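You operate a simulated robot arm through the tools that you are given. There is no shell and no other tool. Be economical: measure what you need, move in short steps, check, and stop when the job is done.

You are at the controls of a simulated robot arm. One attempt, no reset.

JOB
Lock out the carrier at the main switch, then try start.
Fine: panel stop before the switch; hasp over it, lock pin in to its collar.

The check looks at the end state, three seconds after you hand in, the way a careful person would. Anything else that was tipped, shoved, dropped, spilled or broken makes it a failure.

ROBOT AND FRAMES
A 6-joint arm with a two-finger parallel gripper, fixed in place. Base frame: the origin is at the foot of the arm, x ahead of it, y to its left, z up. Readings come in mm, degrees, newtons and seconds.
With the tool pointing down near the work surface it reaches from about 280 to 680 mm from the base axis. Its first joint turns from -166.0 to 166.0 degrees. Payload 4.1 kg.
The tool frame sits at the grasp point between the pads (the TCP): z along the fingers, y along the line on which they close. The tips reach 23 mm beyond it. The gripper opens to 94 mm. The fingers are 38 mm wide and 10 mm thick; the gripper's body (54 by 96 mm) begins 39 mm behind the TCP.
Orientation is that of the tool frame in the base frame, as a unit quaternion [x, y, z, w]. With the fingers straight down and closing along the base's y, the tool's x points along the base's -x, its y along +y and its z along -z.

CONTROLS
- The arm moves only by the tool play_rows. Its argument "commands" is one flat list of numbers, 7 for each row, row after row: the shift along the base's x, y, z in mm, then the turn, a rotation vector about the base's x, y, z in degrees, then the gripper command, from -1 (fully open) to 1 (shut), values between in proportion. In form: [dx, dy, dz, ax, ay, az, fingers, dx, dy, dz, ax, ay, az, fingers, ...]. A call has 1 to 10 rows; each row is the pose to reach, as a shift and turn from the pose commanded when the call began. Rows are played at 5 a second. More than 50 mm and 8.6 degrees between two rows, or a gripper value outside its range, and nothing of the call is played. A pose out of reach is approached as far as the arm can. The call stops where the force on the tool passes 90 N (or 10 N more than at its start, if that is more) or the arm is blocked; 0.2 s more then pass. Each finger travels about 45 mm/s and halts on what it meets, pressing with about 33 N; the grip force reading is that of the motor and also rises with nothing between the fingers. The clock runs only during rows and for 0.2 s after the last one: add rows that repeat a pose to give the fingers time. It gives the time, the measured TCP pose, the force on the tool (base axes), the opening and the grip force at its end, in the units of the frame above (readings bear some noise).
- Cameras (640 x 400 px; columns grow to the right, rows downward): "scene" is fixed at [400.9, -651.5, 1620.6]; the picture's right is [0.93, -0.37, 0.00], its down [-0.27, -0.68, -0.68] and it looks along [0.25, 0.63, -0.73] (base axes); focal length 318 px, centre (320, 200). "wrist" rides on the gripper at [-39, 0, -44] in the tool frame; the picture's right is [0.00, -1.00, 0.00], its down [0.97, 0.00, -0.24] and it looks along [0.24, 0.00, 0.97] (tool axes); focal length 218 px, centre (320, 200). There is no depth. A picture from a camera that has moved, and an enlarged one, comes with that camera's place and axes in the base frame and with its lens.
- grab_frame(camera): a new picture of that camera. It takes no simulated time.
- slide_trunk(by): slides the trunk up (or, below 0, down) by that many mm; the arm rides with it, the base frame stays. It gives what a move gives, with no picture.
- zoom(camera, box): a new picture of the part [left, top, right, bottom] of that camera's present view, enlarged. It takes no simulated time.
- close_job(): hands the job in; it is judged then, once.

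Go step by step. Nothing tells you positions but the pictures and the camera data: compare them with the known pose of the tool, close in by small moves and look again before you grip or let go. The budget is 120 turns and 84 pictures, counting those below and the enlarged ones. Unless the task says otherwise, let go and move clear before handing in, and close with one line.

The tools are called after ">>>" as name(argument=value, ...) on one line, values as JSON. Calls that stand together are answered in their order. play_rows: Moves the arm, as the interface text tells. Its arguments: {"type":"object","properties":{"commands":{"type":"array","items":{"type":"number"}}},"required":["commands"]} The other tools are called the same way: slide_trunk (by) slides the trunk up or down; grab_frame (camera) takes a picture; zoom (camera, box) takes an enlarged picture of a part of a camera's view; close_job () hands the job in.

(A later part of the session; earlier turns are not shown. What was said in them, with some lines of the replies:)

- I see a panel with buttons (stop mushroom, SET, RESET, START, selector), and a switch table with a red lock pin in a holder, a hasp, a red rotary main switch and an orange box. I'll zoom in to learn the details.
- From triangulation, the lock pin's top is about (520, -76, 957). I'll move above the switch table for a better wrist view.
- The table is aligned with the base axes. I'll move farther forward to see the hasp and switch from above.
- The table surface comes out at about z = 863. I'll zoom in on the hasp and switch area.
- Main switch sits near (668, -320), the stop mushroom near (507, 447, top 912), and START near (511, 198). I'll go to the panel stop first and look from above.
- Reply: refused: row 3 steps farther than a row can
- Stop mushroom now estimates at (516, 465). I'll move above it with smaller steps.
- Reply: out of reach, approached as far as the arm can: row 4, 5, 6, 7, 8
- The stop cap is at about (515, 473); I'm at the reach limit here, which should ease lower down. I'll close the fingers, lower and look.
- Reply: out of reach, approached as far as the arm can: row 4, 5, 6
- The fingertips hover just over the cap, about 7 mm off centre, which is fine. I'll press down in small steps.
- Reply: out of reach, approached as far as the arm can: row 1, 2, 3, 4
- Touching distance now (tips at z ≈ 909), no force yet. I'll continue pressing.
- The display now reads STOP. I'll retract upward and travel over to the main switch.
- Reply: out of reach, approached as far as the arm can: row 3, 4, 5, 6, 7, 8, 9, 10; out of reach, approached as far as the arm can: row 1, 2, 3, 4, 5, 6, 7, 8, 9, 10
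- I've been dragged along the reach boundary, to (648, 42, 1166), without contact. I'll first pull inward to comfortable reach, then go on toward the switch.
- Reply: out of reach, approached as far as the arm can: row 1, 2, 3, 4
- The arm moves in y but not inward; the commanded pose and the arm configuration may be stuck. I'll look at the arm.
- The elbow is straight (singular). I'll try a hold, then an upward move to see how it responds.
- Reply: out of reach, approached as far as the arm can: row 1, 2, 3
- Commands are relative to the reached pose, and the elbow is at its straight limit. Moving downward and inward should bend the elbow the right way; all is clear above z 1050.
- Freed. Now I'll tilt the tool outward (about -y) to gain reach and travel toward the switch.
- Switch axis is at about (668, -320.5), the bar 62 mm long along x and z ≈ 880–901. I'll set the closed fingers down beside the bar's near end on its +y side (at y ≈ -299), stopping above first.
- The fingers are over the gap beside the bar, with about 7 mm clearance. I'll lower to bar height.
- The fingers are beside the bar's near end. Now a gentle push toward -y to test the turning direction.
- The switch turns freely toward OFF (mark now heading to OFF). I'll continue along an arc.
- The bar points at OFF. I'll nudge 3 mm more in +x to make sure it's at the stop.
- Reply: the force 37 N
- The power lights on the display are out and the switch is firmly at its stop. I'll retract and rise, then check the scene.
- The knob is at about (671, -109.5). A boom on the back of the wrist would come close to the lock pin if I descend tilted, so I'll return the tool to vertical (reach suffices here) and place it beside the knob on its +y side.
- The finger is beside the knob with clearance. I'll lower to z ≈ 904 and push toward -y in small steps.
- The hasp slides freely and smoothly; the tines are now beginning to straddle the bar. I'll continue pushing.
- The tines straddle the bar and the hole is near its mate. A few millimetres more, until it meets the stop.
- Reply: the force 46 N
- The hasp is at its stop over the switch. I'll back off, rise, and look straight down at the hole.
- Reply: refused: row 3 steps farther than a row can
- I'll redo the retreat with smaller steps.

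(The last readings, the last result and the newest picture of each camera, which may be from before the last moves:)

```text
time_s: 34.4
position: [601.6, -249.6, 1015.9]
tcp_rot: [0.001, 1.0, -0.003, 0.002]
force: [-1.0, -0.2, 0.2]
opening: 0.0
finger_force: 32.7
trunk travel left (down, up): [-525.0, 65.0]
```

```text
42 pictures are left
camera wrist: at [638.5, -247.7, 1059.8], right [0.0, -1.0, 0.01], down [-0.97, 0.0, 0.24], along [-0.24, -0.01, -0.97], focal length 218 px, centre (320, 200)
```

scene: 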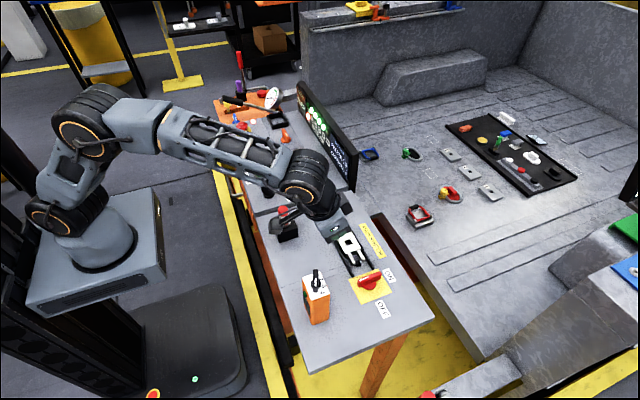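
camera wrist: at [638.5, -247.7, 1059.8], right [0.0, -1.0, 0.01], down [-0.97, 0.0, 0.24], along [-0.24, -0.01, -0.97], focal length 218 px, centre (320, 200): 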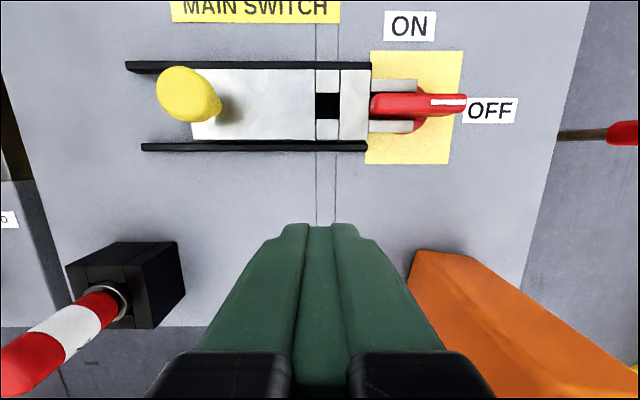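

The hole is at about (669, -256), 716 mm out, so I need a ~14° outward tilt there; I'll grip the pin with that same tilt so the pin stays vertical. Now to the lock pin for a look.

>>> play_rows(commands=[-20, 35, 15, 0, 0, 0, 0, -40, 75, 25, 0, -5, 0, 0, -60, 110, 25, 0, -10, 0, 0, -80, 145, 25, 0, -14, 0, 0, -95, 174, 25, 0, -14, 0, 0, -105, 174, 25, 0, -14, 0, 0, -105, 174, 25, 0, -14, 0, 0])

>>> grab_frame(camera="wrist")

>>> zoom(camera="scene", box=[240, 170, 340, 260])

```text
time_s: 36.0
position: [497.1, -73.7, 1040.3]
tcp_rot: [0.001, 0.992, -0.006, 0.123]
force: [0.6, 0.0, 0.2]
opening: 47.2
finger_force: 0.0
trunk travel left (down, up): [-525.0, 65.0]
```

```text
41 pictures are left
camera wrist: at [522.3, -74.0, 1092.9], right [0.0, -1.0, 0.01], down [-1.0, 0.0, -0.01], along [0.01, -0.01, -1.0], focal length 218 px, centre (320, 200)
```

wrist: 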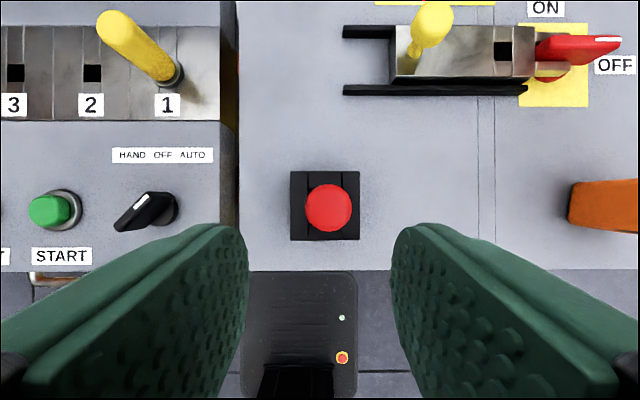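

```text
4.44 times, centred on (290, 215) of scene
camera zoom: at [400.9, -651.5, 1620.6], right [0.93, -0.37, 0.0], down [-0.27, -0.68, -0.68], along [0.25, 0.63, -0.73], focal length 1412 px, centre (453, 133)
```

zoom: 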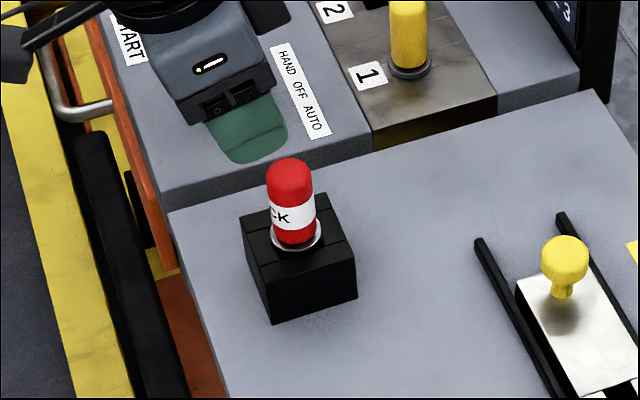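

The pin is at about (518.8, -80.4), top z ≈ 970, collar ≈ 900. I'll centre over it, descend to z ≈ 990 and check.

>>> play_rows(commands=[12, -4, 0, 0, 0, 0, 0, 21.7, -6.7, 0, 0, 0, 0, 0, 21.7, -6.7, -25, 0, 0, 0, 0, 21.7, -6.7, -50, 0, 0, 0, 0, 21.7, -6.7, -50, 0, 0, 0, 0])

>>> grab_frame(camera="wrist")

>>> zoom(camera="scene", box=[240, 170, 340, 260])

```text
time_s: 37.2
position: [518.5, -79.6, 987.1]
tcp_rot: [0.001, 0.992, -0.005, 0.124]
force: [-0.1, 0.4, -0.9]
opening: 47.0
finger_force: 0.0
trunk travel left (down, up): [-525.0, 65.0]
```

```text
39 pictures are left
camera wrist: at [544.1, -79.5, 1039.8], right [0.0, -1.0, 0.01], down [-1.0, 0.0, -0.01], along [0.01, -0.01, -1.0], focal length 218 px, centre (320, 200)
```

wrist: 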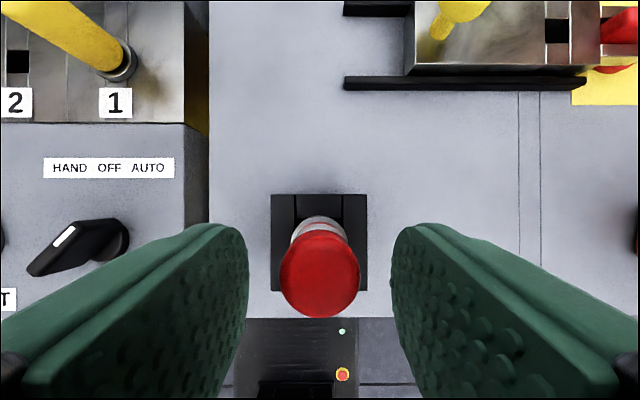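

```text
4.44 times, centred on (290, 215) of scene
camera zoom: at [400.9, -651.5, 1620.6], right [0.93, -0.37, 0.0], down [-0.27, -0.68, -0.68], along [0.25, 0.63, -0.73], focal length 1412 px, centre (453, 133)
```

zoom: 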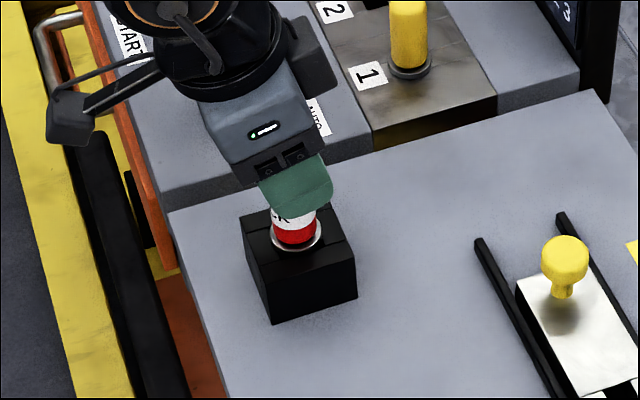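

Well centred between the fingers. I'll descend and close on the red handle.

>>> play_rows(commands=[0, -0.7, -20, 0, 0, 0, 0, 0, -0.7, -42, 0, 0, 0, 0, 0, -0.7, -42, 0, 0, 0, 0, 0, -0.7, -42, 0, 0, 0, 1, 0, -0.7, -42, 0, 0, 0, 1, 0, -0.7, -42, 0, 0, 0, 1, 0, -0.7, -42, 0, 0, 0, 1])

>>> zoom(camera="scene", box=[240, 170, 340, 260])

```text
time_s: 38.8
position: [518.7, -81.8, 945.1]
tcp_rot: [0.001, 0.992, -0.005, 0.124]
force: [-0.6, 0.0, 0.9]
opening: 27.1
finger_force: 32.5
trunk travel left (down, up): [-525.0, 65.0]
```

```text
4.44 times, centred on (290, 215) of scene
camera zoom: at [400.9, -651.5, 1620.6], right [0.93, -0.37, 0.0], down [-0.27, -0.68, -0.68], along [0.25, 0.63, -0.73], focal length 1412 px, centre (453, 133)
```

zoom: 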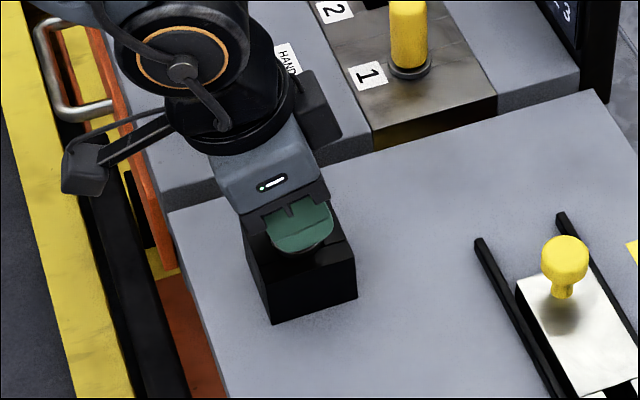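

The pin is gripped (27 mm). I'll lift straight up.

>>> play_rows(commands=[0, 0, 15, 0, 0, 0, 1, 0, 0, 35, 0, 0, 0, 1, 0, 0, 60, 0, 0, 0, 1, 0, 0, 85, 0, 0, 0, 1, 0, 0, 105, 0, 0, 0, 1, 0, 0, 105, 0, 0, 0, 1])

>>> zoom(camera="scene", box=[240, 160, 340, 260])

```text
time_s: 40.2
position: [517.6, -82.4, 1052.0]
tcp_rot: [0.001, 0.992, -0.005, 0.123]
force: [0.3, 0.0, -0.3]
opening: 27.3
finger_force: 33.4
trunk travel left (down, up): [-525.0, 65.0]
```

```text
4.00 times, centred on (290, 210) of scene
camera zoom: at [400.9, -651.5, 1620.6], right [0.93, -0.37, 0.0], down [-0.27, -0.68, -0.68], along [0.25, 0.63, -0.73], focal length 1271 px, centre (440, 160)
```

zoom: 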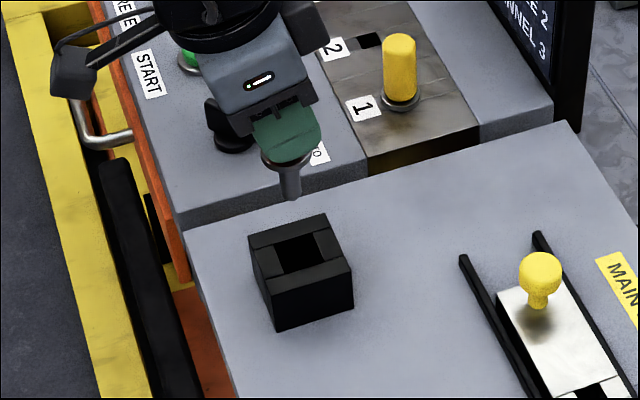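

The pin came out cleanly with its shank vertical (tip about 80 mm below TCP). I'll carry it toward the hole, staying on the near side of the hasp.

>>> play_rows(commands=[10, -40, 0, 0, 0, 0, 1, 25, -80, 0, 0, 0, 0, 1, 45, -120, -10, 0, 0, 0, 1, 70, -155, -20, 0, 0, 0, 1, 100, -172, -35, 0, 0, 0, 1, 125, -173, -45, 0, 0, 0, 1, 125, -173, -45, 0, 0, 0, 1])

>>> grab_frame(camera="wrist")

>>> zoom(camera="scene", box=[290, 190, 410, 310])

```text
time_s: 41.8
position: [644.4, -256.6, 1008.0]
tcp_rot: [0.0, 0.992, -0.005, 0.124]
force: [0.0, 0.2, -2.1]
opening: 27.1
finger_force: 33.0
trunk travel left (down, up): [-525.0, 65.0]
```

```text
35 pictures are left
camera wrist: at [670.0, -256.3, 1059.8], right [0.0, -1.0, 0.01], down [-1.0, 0.0, -0.01], along [0.01, -0.01, -1.0], focal length 218 px, centre (320, 200)
```

wrist: 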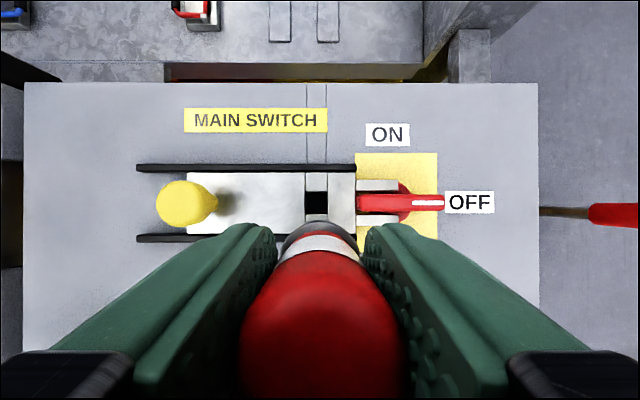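

```text
3.33 times, centred on (350, 250) of scene
camera zoom: at [400.9, -651.5, 1620.6], right [0.93, -0.37, 0.0], down [-0.27, -0.68, -0.68], along [0.25, 0.63, -0.73], focal length 1059 px, centre (220, 33)
```

zoom: 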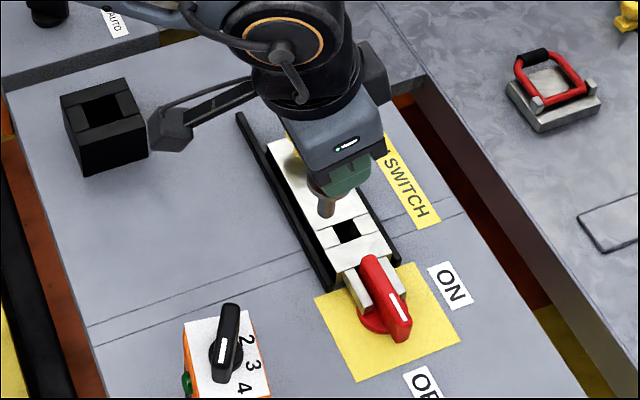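

Hole centre estimate is (669.2, -255.4). I'll move over it with the tip about 12 mm above the plate and check alignment.

>>> play_rows(commands=[12, 0.6, 0, 0, 0, 0, 1, 24.8, 1.2, 0, 0, 0, 0, 1, 24.8, 1.2, -16, 0, 0, 0, 1, 24.8, 1.2, -32, 0, 0, 0, 1, 24.8, 1.2, -32, 0, 0, 0, 1])

>>> zoom(camera="scene", box=[320, 215, 400, 290])

>>> grab_frame(camera="wrist")

```text
time_s: 43.0
position: [669.0, -253.6, 974.4]
tcp_rot: [0.0, 0.992, -0.005, 0.123]
force: [-0.8, -0.5, -1.4]
opening: 27.2
finger_force: 33.4
trunk travel left (down, up): [-525.0, 65.0]
```

```text
5.33 times, centred on (360, 252) of scene
camera zoom: at [400.9, -651.5, 1620.6], right [0.93, -0.37, 0.0], down [-0.27, -0.68, -0.68], along [0.25, 0.63, -0.73], focal length 1694 px, centre (107, -80)
```

zoom: 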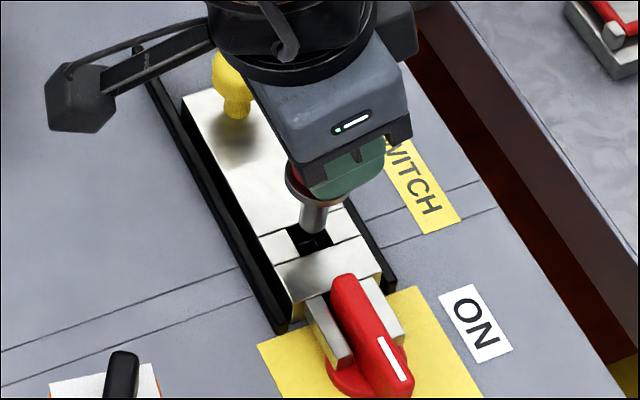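

```text
32 pictures are left
camera wrist: at [694.1, -253.6, 1027.4], right [0.0, -1.0, 0.01], down [-1.0, 0.0, -0.01], along [0.01, -0.01, -1.0], focal length 218 px, centre (320, 200)
```

wrist: 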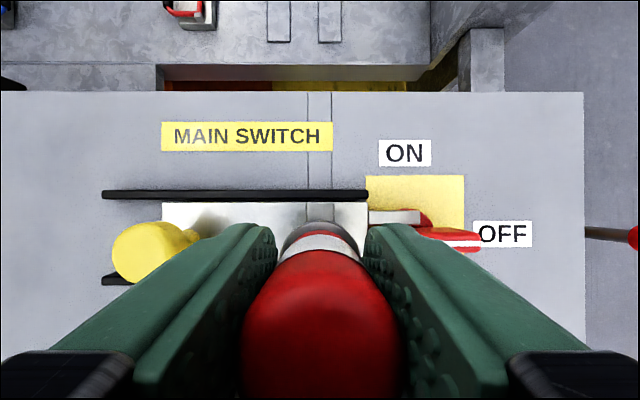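

The pin tip appears centred over the hole within about 2 mm. I'll lower 10 mm and zoom closely.

>>> play_rows(commands=[0, 0, -5, 0, 0, 0, 1, 0, 0, -10, 0, 0, 0, 1, 0, 0, -10, 0, 0, 0, 1])

>>> zoom(camera="scene", box=[345, 235, 377, 255])

```text
time_s: 43.8
position: [668.2, -253.1, 965.0]
tcp_rot: [0.001, 0.992, -0.004, 0.123]
force: [-0.1, -0.6, -0.7]
opening: 27.3
finger_force: 32.4
trunk travel left (down, up): [-525.0, 65.0]
```

```text
16.00 times, centred on (361, 245) of scene
camera zoom: at [400.9, -651.5, 1620.6], right [0.93, -0.37, 0.0], down [-0.27, -0.68, -0.68], along [0.25, 0.63, -0.73], focal length 5084 px, centre (-336, -520)
```

zoom: 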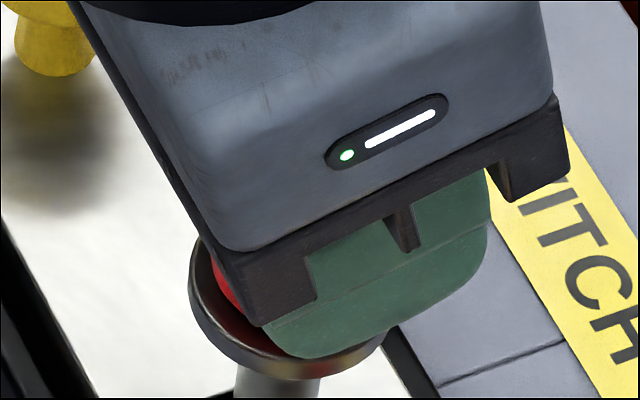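

>>> zoom(camera="scene", box=[342, 248, 378, 272])

```text
16.00 times, centred on (360, 260) of scene
camera zoom: at [400.9, -651.5, 1620.6], right [0.93, -0.37, 0.0], down [-0.27, -0.68, -0.68], along [0.25, 0.63, -0.73], focal length 5084 px, centre (-320, -760)
```

zoom: 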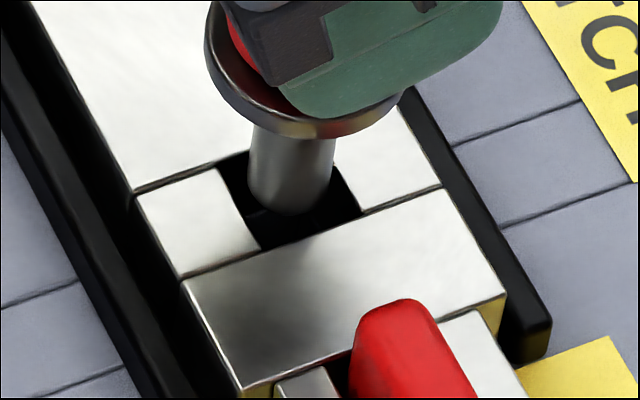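

The shank is centred on the hole within clearance (hole ≈ 18.6 × 22 mm, shank 15 mm). I'll lower in gentle steps.

>>> play_rows(commands=[0, 0, -4, 0, 0, 0, 1, 0, 0, -8, 0, 0, 0, 1, 0, 0, -12, 0, 0, 0, 1, 0, 0, -12, 0, 0, 0, 1])

>>> zoom(camera="scene", box=[342, 248, 378, 272])

```text
time_s: 44.8
position: [669.1, -253.5, 953.3]
tcp_rot: [0.002, 0.992, -0.006, 0.124]
force: [-0.4, 0.1, -0.5]
opening: 27.2
finger_force: 33.2
trunk travel left (down, up): [-525.0, 65.0]
```

```text
16.00 times, centred on (360, 260) of scene
camera zoom: at [400.9, -651.5, 1620.6], right [0.93, -0.37, 0.0], down [-0.27, -0.68, -0.68], along [0.25, 0.63, -0.73], focal length 5084 px, centre (-320, -760)
```

zoom: 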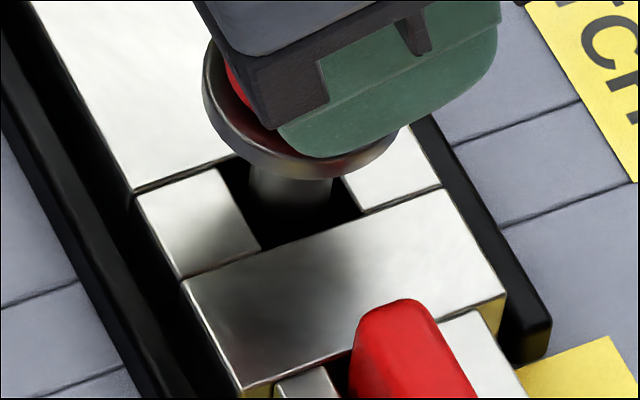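

No contact; the shank is entering the hole. I'll continue down in steps until the collar seats.

>>> play_rows(commands=[0, 0, -5, 0, 0, 0, 1, 0, 0, -10, 0, 0, 0, 1, 0, 0, -15, 0, 0, 0, 1, 0, 0, -15, 0, 0, 0, 1])

>>> zoom(camera="scene", box=[336, 240, 384, 272])

```text
time_s: 45.8
position: [670.3, -252.6, 937.6]
tcp_rot: [0.0, 0.992, -0.004, 0.124]
force: [-0.3, 0.7, -1.1]
opening: 27.1
finger_force: 32.4
trunk travel left (down, up): [-525.0, 65.0]
```

```text
12.50 times, centred on (360, 256) of scene
camera zoom: at [400.9, -651.5, 1620.6], right [0.93, -0.37, 0.0], down [-0.27, -0.68, -0.68], along [0.25, 0.63, -0.73], focal length 3972 px, centre (-180, -500)
```

zoom: 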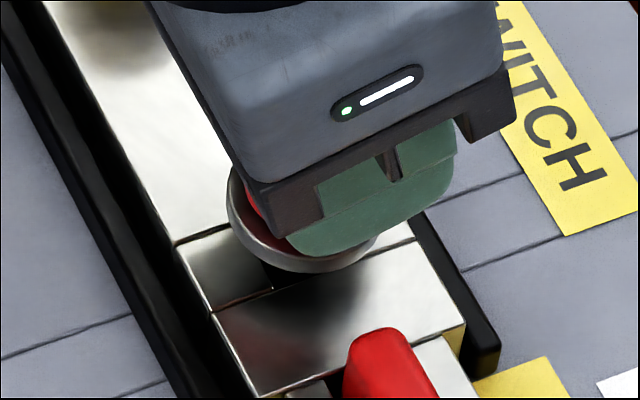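

Still going freely; about 15 mm left. Continuing to seat.

>>> play_rows(commands=[0, 0, -5, 0, 0, 0, 1, 0, 0, -9, 0, 0, 0, 1, 0, 0, -12, 0, 0, 0, 1, 0, 0, -14, 0, 0, 0, 1, 0, 0, -16, 0, 0, 0, 1])

>>> zoom(camera="scene", box=[336, 240, 384, 272])

```text
time_s: 47.0
position: [668.2, -254.0, 926.7]
tcp_rot: [0.0, 0.992, -0.006, 0.128]
force: [2.6, 2.1, 19.7]
opening: 27.2
finger_force: 33.1
trunk travel left (down, up): [-525.0, 65.0]
```

```text
12.50 times, centred on (360, 256) of scene
camera zoom: at [400.9, -651.5, 1620.6], right [0.93, -0.37, 0.0], down [-0.27, -0.68, -0.68], along [0.25, 0.63, -0.73], focal length 3972 px, centre (-180, -500)
```

zoom: 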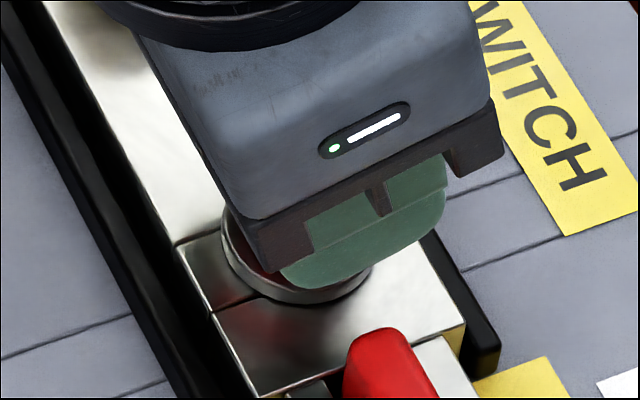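

The force (≈20 N) and image indicate the collar is seated on the hasp. I'll ease the load, open slightly (the switch bar is close by), and check.

>>> play_rows(commands=[0, 0, 4, 0, 0, 0, 1, 0, 0, 4, 0, 0, 0, 0.25, 0, 0, 4, 0, 0, 0, 0.25, 0, 0, 4, 0, 0, 0, 0.25])

>>> zoom(camera="scene", box=[336, 240, 384, 272])

```text
time_s: 48.0
position: [667.8, -253.6, 925.1]
tcp_rot: [0.001, 0.992, -0.004, 0.123]
force: [0.2, -0.1, -0.3]
opening: 35.3
finger_force: 0.0
trunk travel left (down, up): [-525.0, 65.0]
```

```text
12.50 times, centred on (360, 256) of scene
camera zoom: at [400.9, -651.5, 1620.6], right [0.93, -0.37, 0.0], down [-0.27, -0.68, -0.68], along [0.25, 0.63, -0.73], focal length 3972 px, centre (-180, -500)
```

zoom: 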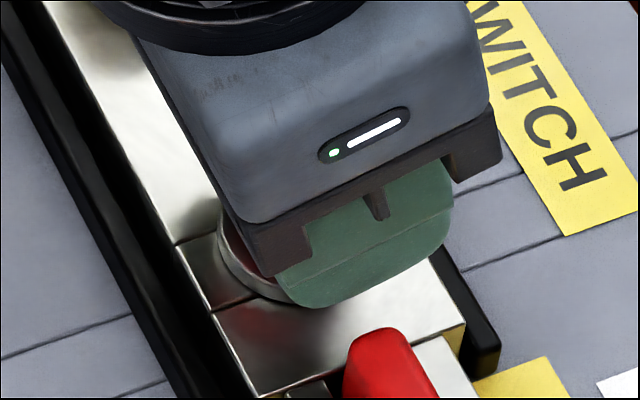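

Released. I'll lift straight up, then draw back toward -x, and look.

>>> play_rows(commands=[0, 0, 25, 0, 0, 0, 0.25, 0, 0, 50, 0, 0, 0, 0.25, -15, 0, 75, 0, 0, 0, 0.25, -40, 0, 90, 0, 0, 0, 0.25, -70, 10, 95, 0, 0, 0, 0.25, -70, 10, 95, 0, 0, 0, 0.25])

>>> zoom(camera="scene", box=[320, 210, 400, 300])

>>> grab_frame(camera="wrist")

```text
time_s: 49.4
position: [598.9, -244.5, 1019.6]
tcp_rot: [0.001, 0.992, -0.006, 0.124]
force: [-1.1, 0.6, 0.5]
opening: 35.3
finger_force: 0.2
trunk travel left (down, up): [-525.0, 65.0]
```

```text
4.44 times, centred on (360, 255) of scene
camera zoom: at [400.9, -651.5, 1620.6], right [0.93, -0.37, 0.0], down [-0.27, -0.68, -0.68], along [0.25, 0.63, -0.73], focal length 1412 px, centre (142, -44)
```

zoom: 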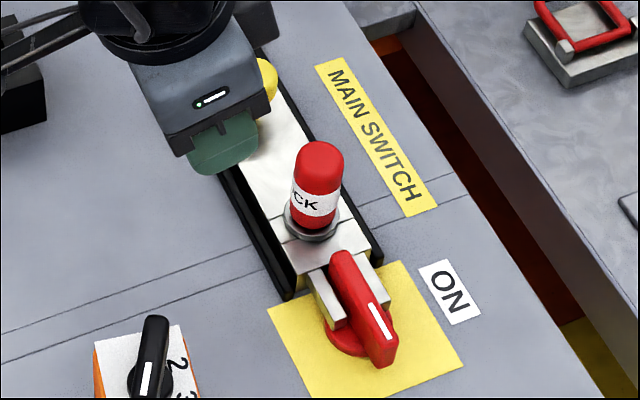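

```text
24 pictures are left
camera wrist: at [622.7, -244.5, 1073.2], right [0.0, -1.0, 0.01], down [-1.0, 0.0, -0.01], along [0.01, -0.01, -1.0], focal length 218 px, centre (320, 200)
```

wrist: 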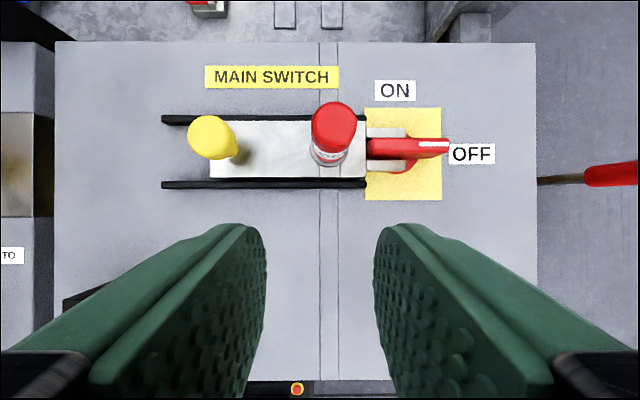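

The pin stands upright in the hasp. I'll check the collar closely.

>>> zoom(camera="scene", box=[342, 238, 378, 268])

```text
13.33 times, centred on (360, 253) of scene
camera zoom: at [400.9, -651.5, 1620.6], right [0.93, -0.37, 0.0], down [-0.27, -0.68, -0.68], along [0.25, 0.63, -0.73], focal length 4236 px, centre (-213, -507)
```

zoom: 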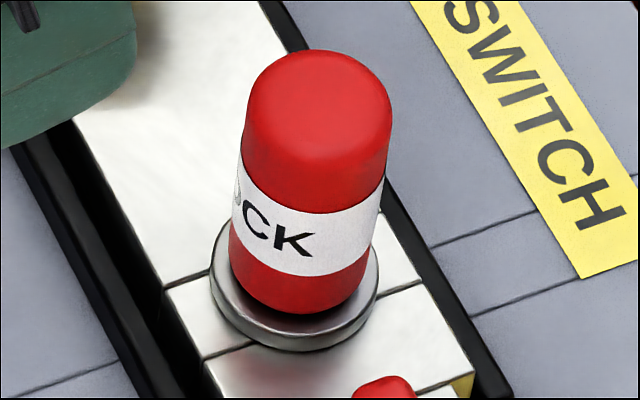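

The collar is flush on the hasp and the pin vertical. Next: try START at about (515, 195.5). I'll move there, tool vertical, fingers closed.

>>> play_rows(commands=[-15, 40, 10, 0, 0, 0, 1, -30, 80, 20, 0, 5, 0, 1, -45, 120, 20, 0, 10, 0, 1, -60, 160, 20, 0, 14, 0, 1, -75, 200, 20, 0, 14, 0, 1, -84, 245, 20, 0, 14, 0, 1, -84, 290, 20, 0, 14, 0, 1, -84, 335, 20, 0, 14, 0, 1, -84, 380, 10, 0, 14, 0, 1, -84, 420, -10, 0, 14, 0, 1])

>>> play_rows(commands=[0, 20, -20, 0, 0, 0, 1, 0, 20, -40, 0, 0, 0, 1, 0, 20, -40, 0, 0, 0, 1])

>>> grab_frame(camera="wrist")

```text
time_s: 51.6
position: [515.6, 178.1, 1009.9]
tcp_rot: [0.0, 1.0, -0.006, 0.001]
force: [-0.6, 0.3, 0.5]
opening: 0.3
finger_force: 32.7
trunk travel left (down, up): [-525.0, 65.0]
```

```text
time_s: 52.4
position: [514.6, 196.4, 972.0]
tcp_rot: [0.0, 1.0, -0.005, 0.002]
force: [0.2, 0.3, -0.3]
opening: 0.0
finger_force: 33.2
trunk travel left (down, up): [-525.0, 65.0]
```

```text
22 pictures are left
camera wrist: at [552.0, 196.5, 1016.3], right [0.0, -1.0, 0.01], down [-0.97, 0.0, 0.24], along [-0.24, -0.01, -0.97], focal length 218 px, centre (320, 200)
```

wrist: 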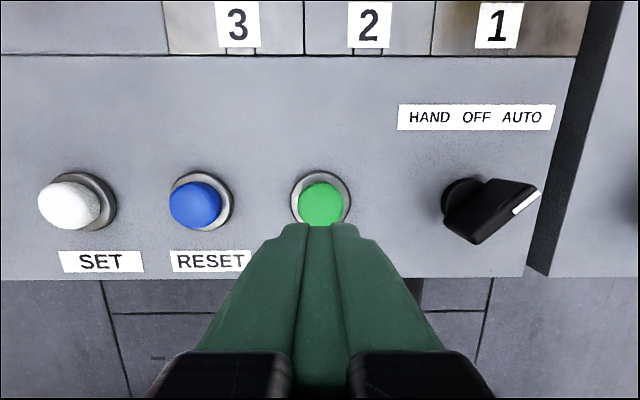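

Centred over START. I'll descend and press in small steps.

>>> play_rows(commands=[1.5, -1.5, -30, 0, 0, 0, 1, 1.5, -1.5, -58, 0, 0, 0, 1, 1.5, -1.5, -64, 0, 0, 0, 1, 1.5, -1.5, -68, 0, 0, 0, 1, 1.5, -1.5, -71, 0, 0, 0, 1])

>>> zoom(camera="scene", box=[220, 80, 370, 200])

```text
time_s: 53.6
position: [514.6, 194.9, 900.4]
tcp_rot: [-0.001, 1.0, -0.005, 0.001]
force: [-0.4, 0.2, 1.1]
opening: 0.5
finger_force: 33.0
trunk travel left (down, up): [-525.0, 65.0]
```

```text
3.33 times, centred on (295, 140) of scene
camera zoom: at [400.9, -651.5, 1620.6], right [0.93, -0.37, 0.0], down [-0.27, -0.68, -0.68], along [0.25, 0.63, -0.73], focal length 1059 px, centre (403, 400)
```

zoom: 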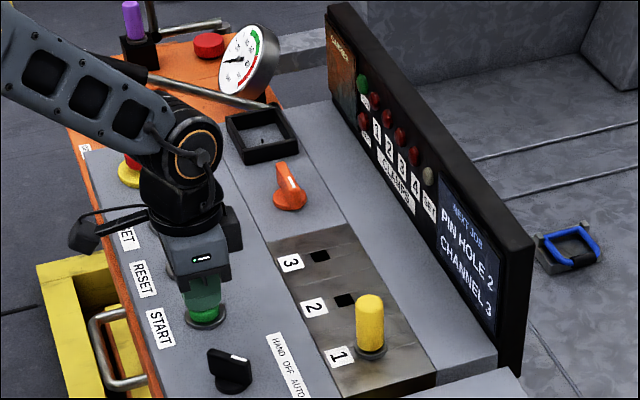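

Near contact; continue pressing to bottom the button.

>>> play_rows(commands=[0, 0, -2, 0, 0, 0, 1, 0, 0, -4, 0, 0, 0, 1, 0, 0, -6, 0, 0, 0, 1, 0, 0, -8, 0, 0, 0, 1, 0, 0, -8, 0, 0, 0, 1])

>>> zoom(camera="scene", box=[230, 140, 290, 190])

```text
time_s: 54.8
position: [515.4, 195.2, 893.9]
tcp_rot: [0.0, 1.0, -0.004, 0.004]
force: [-1.1, 1.5, 17.0]
opening: 0.1
finger_force: 33.2
trunk travel left (down, up): [-525.0, 65.0]
```

```text
8.00 times, centred on (260, 165) of scene
camera zoom: at [400.9, -651.5, 1620.6], right [0.93, -0.37, 0.0], down [-0.27, -0.68, -0.68], along [0.25, 0.63, -0.73], focal length 2542 px, centre (800, 480)
```

zoom: 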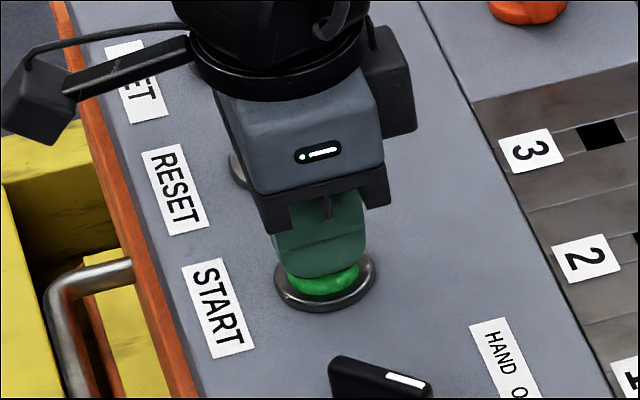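

The button is being pressed (17 N). A little more to be sure it bottoms.

>>> play_rows(commands=[0, 0, -3, 0, 0, 0, 1, 0, 0, -5, 0, 0, 0, 1, 0, 0, -5, 0, 0, 0, 1])

>>> zoom(camera="scene", box=[220, 80, 370, 200])

```text
time_s: 55.6
position: [514.8, 195.0, 891.2]
tcp_rot: [-0.001, 1.0, -0.003, 0.006]
force: [-1.7, -0.5, 46.1]
opening: 0.0
finger_force: 33.2
trunk travel left (down, up): [-525.0, 65.0]
```

```text
3.33 times, centred on (295, 140) of scene
camera zoom: at [400.9, -651.5, 1620.6], right [0.93, -0.37, 0.0], down [-0.27, -0.68, -0.68], along [0.25, 0.63, -0.73], focal length 1059 px, centre (403, 400)
```

zoom: 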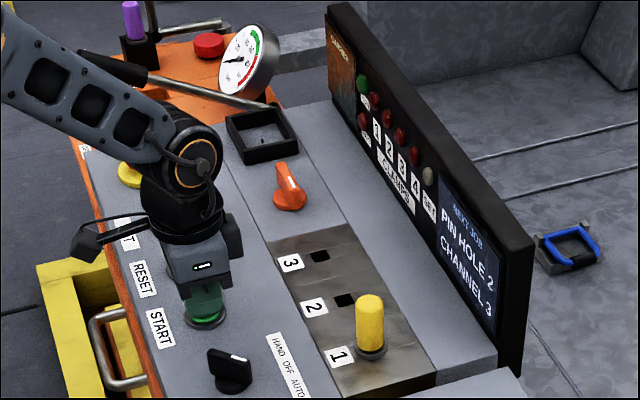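

START is bottomed (46 N) and the display stays dark, so the lockout holds. I'll retreat upward and inward and do a final check.

>>> play_rows(commands=[0, 0, 20, 0, 0, 0, 1, 0, 0, 60, 0, 0, 0, 1, -10, 0, 105, 0, 0, 0, 1, -40, 0, 140, 0, 0, 0, 1, -80, 0, 165, 0, 0, 0, 1, -120, 0, 185, 0, 0, 0, 1, -120, 0, 185, 0, 0, 0, 1])

>>> grab_frame(camera="scene")

>>> zoom(camera="scene", box=[215, 80, 365, 215])

>>> zoom(camera="scene", box=[260, 190, 420, 330])

```text
time_s: 57.2
position: [395.0, 194.9, 1072.6]
tcp_rot: [0.0, 1.0, -0.005, 0.002]
force: [0.1, -0.9, 0.0]
opening: 0.0
finger_force: 33.0
trunk travel left (down, up): [-525.0, 65.0]
```

```text
18 pictures are left
```

scene: 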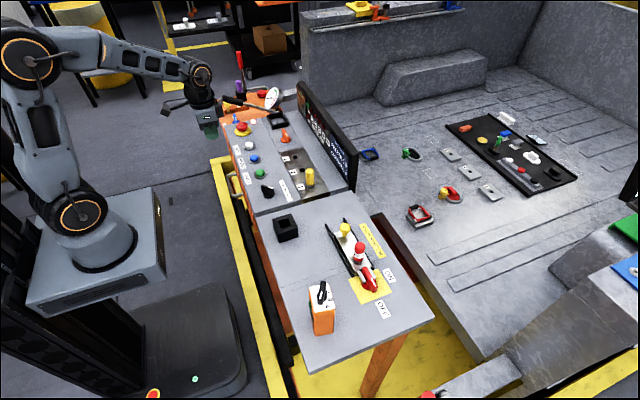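

```text
2.96 times, centred on (290, 148) of scene
camera zoom: at [400.9, -651.5, 1620.6], right [0.93, -0.37, 0.0], down [-0.27, -0.68, -0.68], along [0.25, 0.63, -0.73], focal length 941 px, centre (409, 356)
```

zoom: 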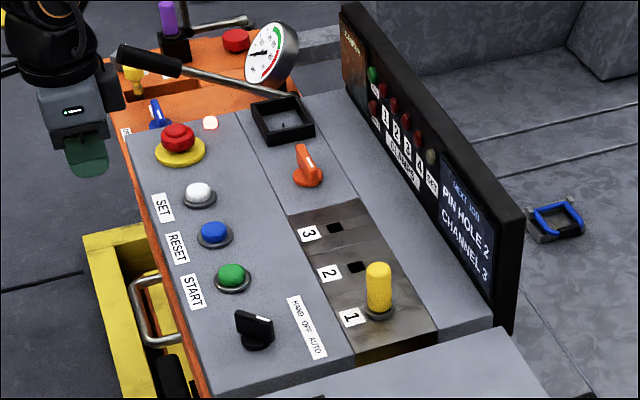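

```text
2.86 times, centred on (340, 260) of scene
camera zoom: at [400.9, -651.5, 1620.6], right [0.93, -0.37, 0.0], down [-0.27, -0.68, -0.68], along [0.25, 0.63, -0.73], focal length 908 px, centre (263, 29)
```

zoom: 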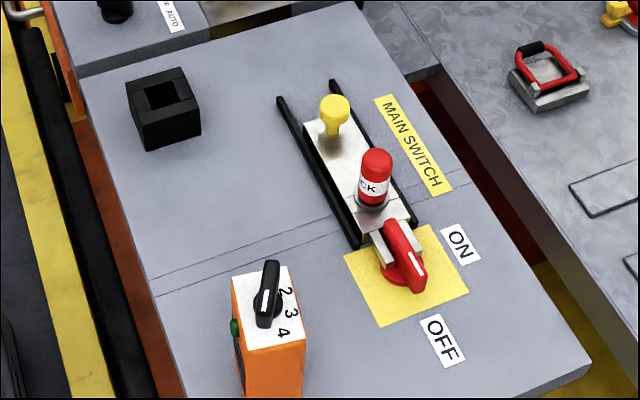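

The job objects are right, but I notice the orange box has shifted slightly from its original place (my wrist boom must have brushed it while turning the switch). I'll take the same zoom as before to measure the displacement, so I can put it back.

>>> zoom(camera="scene", box=[310, 210, 430, 310])

>>> zoom(camera="scene", box=[280, 255, 360, 345])

```text
4.00 times, centred on (370, 260) of scene
camera zoom: at [400.9, -651.5, 1620.6], right [0.93, -0.37, 0.0], down [-0.27, -0.68, -0.68], along [0.25, 0.63, -0.73], focal length 1271 px, centre (120, -40)
```

zoom: 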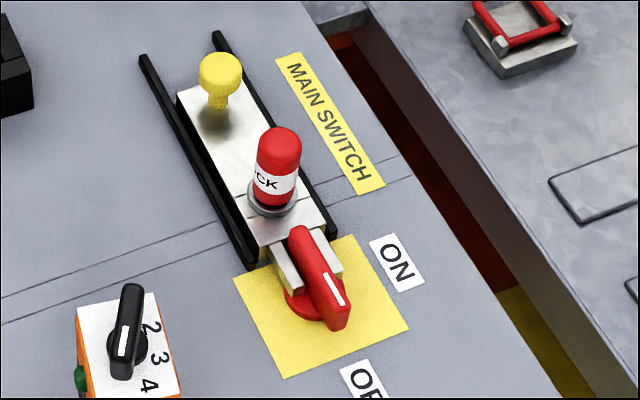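

```text
4.44 times, centred on (320, 300) of scene
camera zoom: at [400.9, -651.5, 1620.6], right [0.93, -0.37, 0.0], down [-0.27, -0.68, -0.68], along [0.25, 0.63, -0.73], focal length 1412 px, centre (320, -244)
```

zoom: 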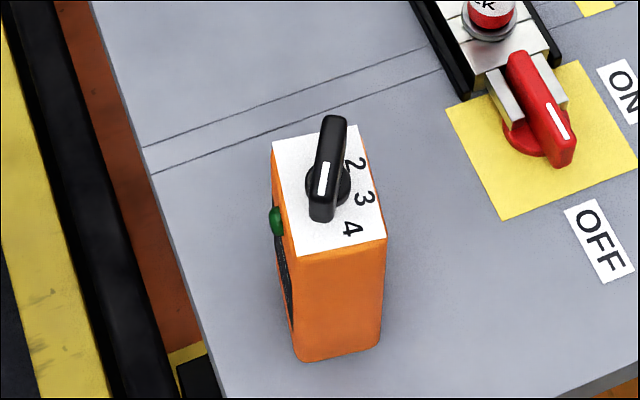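

The box (≈42 × 58 mm, top z ≈ 991) was originally centred about (514, -339) and square; it's now at about (517, -370) turned about -8°. I'll grip it gently by its ±y faces and set it back. First travel there high.

>>> play_rows(commands=[0, -48, 5, 0, 0, 0, 0.3, 0, -96, 10, 0, 0, 0, -0.2, 0, -144, 15, 0, 0, 0, -0.7, 0, -192, 20, 0, 0, 0, -1, 0, -240, 25, 0, 0, 0, -1, 0, -288, 25, 0, 0, 0, -1, 0, -336, 25, 0, 0, 0, -1, 10, -384, 25, 0, 0, 0, -1, 20, -430, 25, 0, 0, 0, -1, 30, -475, 25, 0, 0, 0, -1])

>>> play_rows(commands=[20, -42, 0, 0, 0, 0, -1, 50, -70, 0, 0, 0, 0, -1, 80, -80, 0, 0, 0, -4, -1, 80, -80, 0, 0, 0, -8, -1, 80, -80, 0, 0, 0, -8, -1])

>>> grab_frame(camera="wrist")

```text
time_s: 59.4
position: [425.9, -281.6, 1094.5]
tcp_rot: [0.0, 1.0, -0.004, 0.001]
force: [-0.2, 0.1, -1.1]
opening: 93.8
finger_force: 0.0
trunk travel left (down, up): [-525.0, 65.0]
```

```text
time_s: 60.6
position: [505.4, -359.9, 1097.2]
tcp_rot: [0.07, 0.998, -0.005, 0.001]
force: [0.9, 0.6, -0.4]
opening: 93.9
finger_force: 0.1
trunk travel left (down, up): [-525.0, 65.0]
```

```text
13 pictures are left
camera wrist: at [542.9, -365.6, 1142.5], right [-0.14, -0.99, 0.01], down [-0.96, 0.14, 0.24], along [-0.24, 0.02, -0.97], focal length 218 px, centre (320, 200)
```

wrist: 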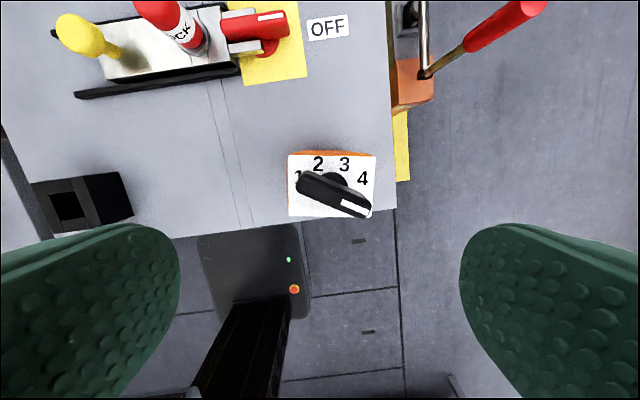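

The box is square with my turned gripper; its centre is (514, -371.5). I'll centre over it and lower around the top.

>>> play_rows(commands=[9, -11.5, -20, 0, 0, 0, -1, 9, -11.5, -50, 0, 0, 0, -1, 9, -11.5, -75, 0, 0, 0, -1, 9, -11.5, -75, 0, 0, 0, -1])

>>> grab_frame(camera="wrist")

>>> zoom(camera="scene", box=[270, 230, 390, 345])

```text
time_s: 61.6
position: [515.1, -372.3, 1021.8]
tcp_rot: [0.071, 0.997, -0.005, 0.002]
force: [0.7, -0.5, 0.1]
opening: 93.9
finger_force: 0.0
trunk travel left (down, up): [-525.0, 65.0]
```

```text
12 pictures are left
camera wrist: at [551.8, -377.8, 1066.7], right [-0.14, -0.99, 0.01], down [-0.96, 0.14, 0.24], along [-0.24, 0.02, -0.97], focal length 218 px, centre (320, 200)
```

wrist: 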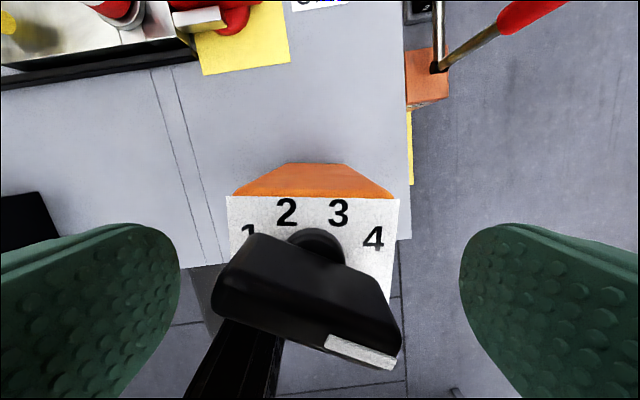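

```text
3.48 times, centred on (330, 288) of scene
camera zoom: at [400.9, -651.5, 1620.6], right [0.93, -0.37, 0.0], down [-0.27, -0.68, -0.68], along [0.25, 0.63, -0.73], focal length 1105 px, centre (285, -104)
```

zoom: 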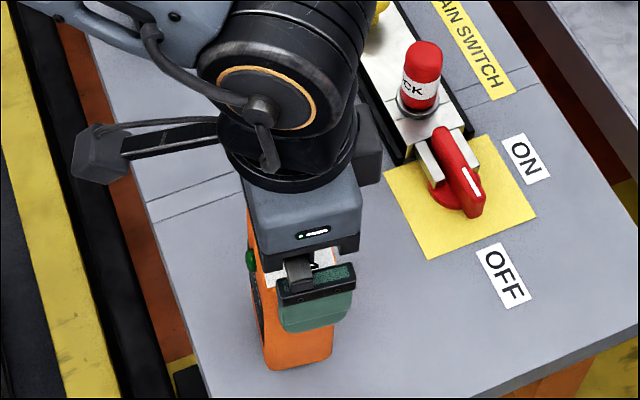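

Bar top z ≈ 1014, leaving clearance for the gripper body. I'll shift +2 mm y, lower 30 mm, and close gently.

>>> play_rows(commands=[0, 2, -15, 0, 0, 0, -1, 0, 2, -30, 0, 0, 0, -1, 0, 2, -30, 0, 0, 0, -0.5, 0, 2, -30, 0, 0, 0, -0.2, 0, 2, -30, 0, 0, 0, 0.2, 0, 2, -30, 0, 0, 0, 0.2, 0, 2, -30, 0, 0, 0, 0.2])

```text
time_s: 63.2
position: [515.0, -371.4, 992.9]
tcp_rot: [0.07, 0.998, -0.004, 0.002]
force: [-0.5, -0.7, -0.4]
opening: 61.7
finger_force: 33.0
trunk travel left (down, up): [-525.0, 65.0]
```

Gripped (61.7 mm). I'll lift 5 mm, carry +32 mm in y with +8° turn, and then lower until it just touches.

>>> play_rows(commands=[0, 0, 3, 0, 0, 0, 0.2, 0, 0, 6, 0, 0, 0, 0.2, 0, 10, 6, 0, 0, 2, 0.2, -1, 20, 6, 0, 0, 5, 0.2, -1.5, 32, 6, 0, 0, 8, 0.2, -1.5, 32, 6, 0, 0, 8, 0.2])

>>> zoom(camera="scene", box=[270, 230, 390, 345])

```text
time_s: 64.6
position: [513.1, -337.5, 998.0]
tcp_rot: [-0.001, 1.0, -0.005, 0.002]
force: [0.8, 0.0, -2.6]
opening: 61.8
finger_force: 33.2
trunk travel left (down, up): [-525.0, 65.0]
```

```text
3.48 times, centred on (330, 288) of scene
camera zoom: at [400.9, -651.5, 1620.6], right [0.93, -0.37, 0.0], down [-0.27, -0.68, -0.68], along [0.25, 0.63, -0.73], focal length 1105 px, centre (285, -104)
```

zoom: 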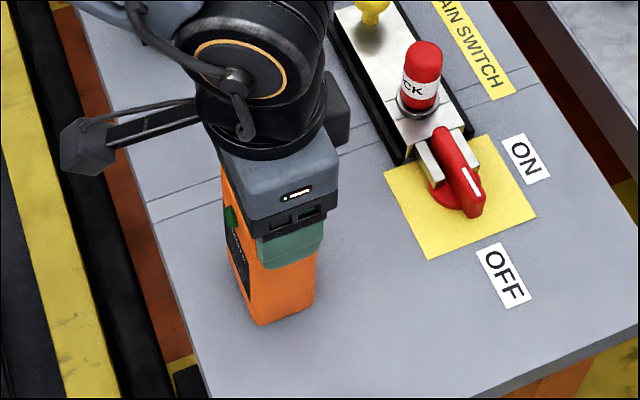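

The box outline matches its original spot closely. I'll lower until touch.

>>> play_rows(commands=[0, 0, -3, 0, 0, 0, 0.2, 0, 0, -5, 0, 0, 0, 0.2, 0, 0, -6, 0, 0, 0, 0.2, 0, 0, -6, 0, 0, 0, 0.2])

```text
time_s: 65.6
position: [513.3, -338.0, 994.0]
tcp_rot: [0.0, 1.0, -0.005, 0.002]
force: [0.0, -0.2, 1.8]
opening: 61.8
finger_force: 32.7
trunk travel left (down, up): [-525.0, 65.0]
```

Touchdown. Release and lift clear.

>>> play_rows(commands=[0, 0, 0, 0, 0, 0, -0.5, 0, 0, 0, 0, 0, 0, -0.9, 0, 0, 0, 0, 0, 0, -0.9, 0, 0, 25, 0, 0, 0, -0.9, 0, 0, 60, 0, 0, 0, -0.9, -20, 20, 95, 0, 0, 0, -0.9, -50, 50, 115, 0, 0, 0, -0.9, -80, 90, 115, 0, 0, 0, -0.9, -100, 130, 115, 0, 0, 0, -0.9, -100, 170, 115, 0, 0, 0, -0.9])

>>> zoom(camera="scene", box=[260, 190, 420, 330])

>>> zoom(camera="scene", box=[310, 210, 430, 310])

```text
time_s: 67.8
position: [412.4, -166.1, 1106.1]
tcp_rot: [0.0, 1.0, -0.006, 0.003]
force: [0.8, 1.0, -0.2]
opening: 89.4
finger_force: 0.1
trunk travel left (down, up): [-525.0, 65.0]
```

```text
2.86 times, centred on (340, 260) of scene
camera zoom: at [400.9, -651.5, 1620.6], right [0.93, -0.37, 0.0], down [-0.27, -0.68, -0.68], along [0.25, 0.63, -0.73], focal length 908 px, centre (263, 29)
```

zoom: 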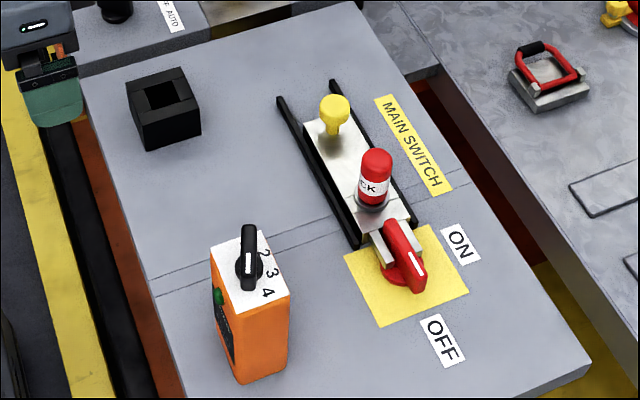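

```text
4.00 times, centred on (370, 260) of scene
camera zoom: at [400.9, -651.5, 1620.6], right [0.93, -0.37, 0.0], down [-0.27, -0.68, -0.68], along [0.25, 0.63, -0.73], focal length 1271 px, centre (120, -40)
```

zoom: 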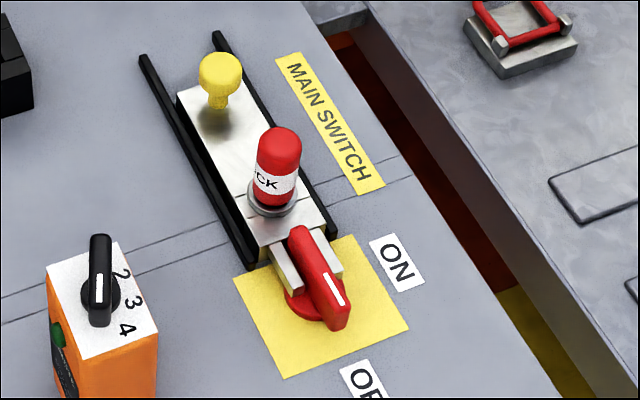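

The box is back within about 1–2 mm of where it stood, upright and square. The stop is pressed, the switch is OFF, the hasp is over it with the pin seated, and START was tried with no response. The arm is clear, so I'm handing in.

>>> close_job()

```text
The job is handed in.
```

The carrier is locked out at the main switch: panel stop pressed first, switch OFF, hasp over it with the lock pin in to its collar, and START tried with no response. While turning the switch, the back of the wrist shoved the orange box with the 1–4 dial about 33 mm and turned it roughly 8°. I set it back to within 1–2 mm, judging by the scene camera.
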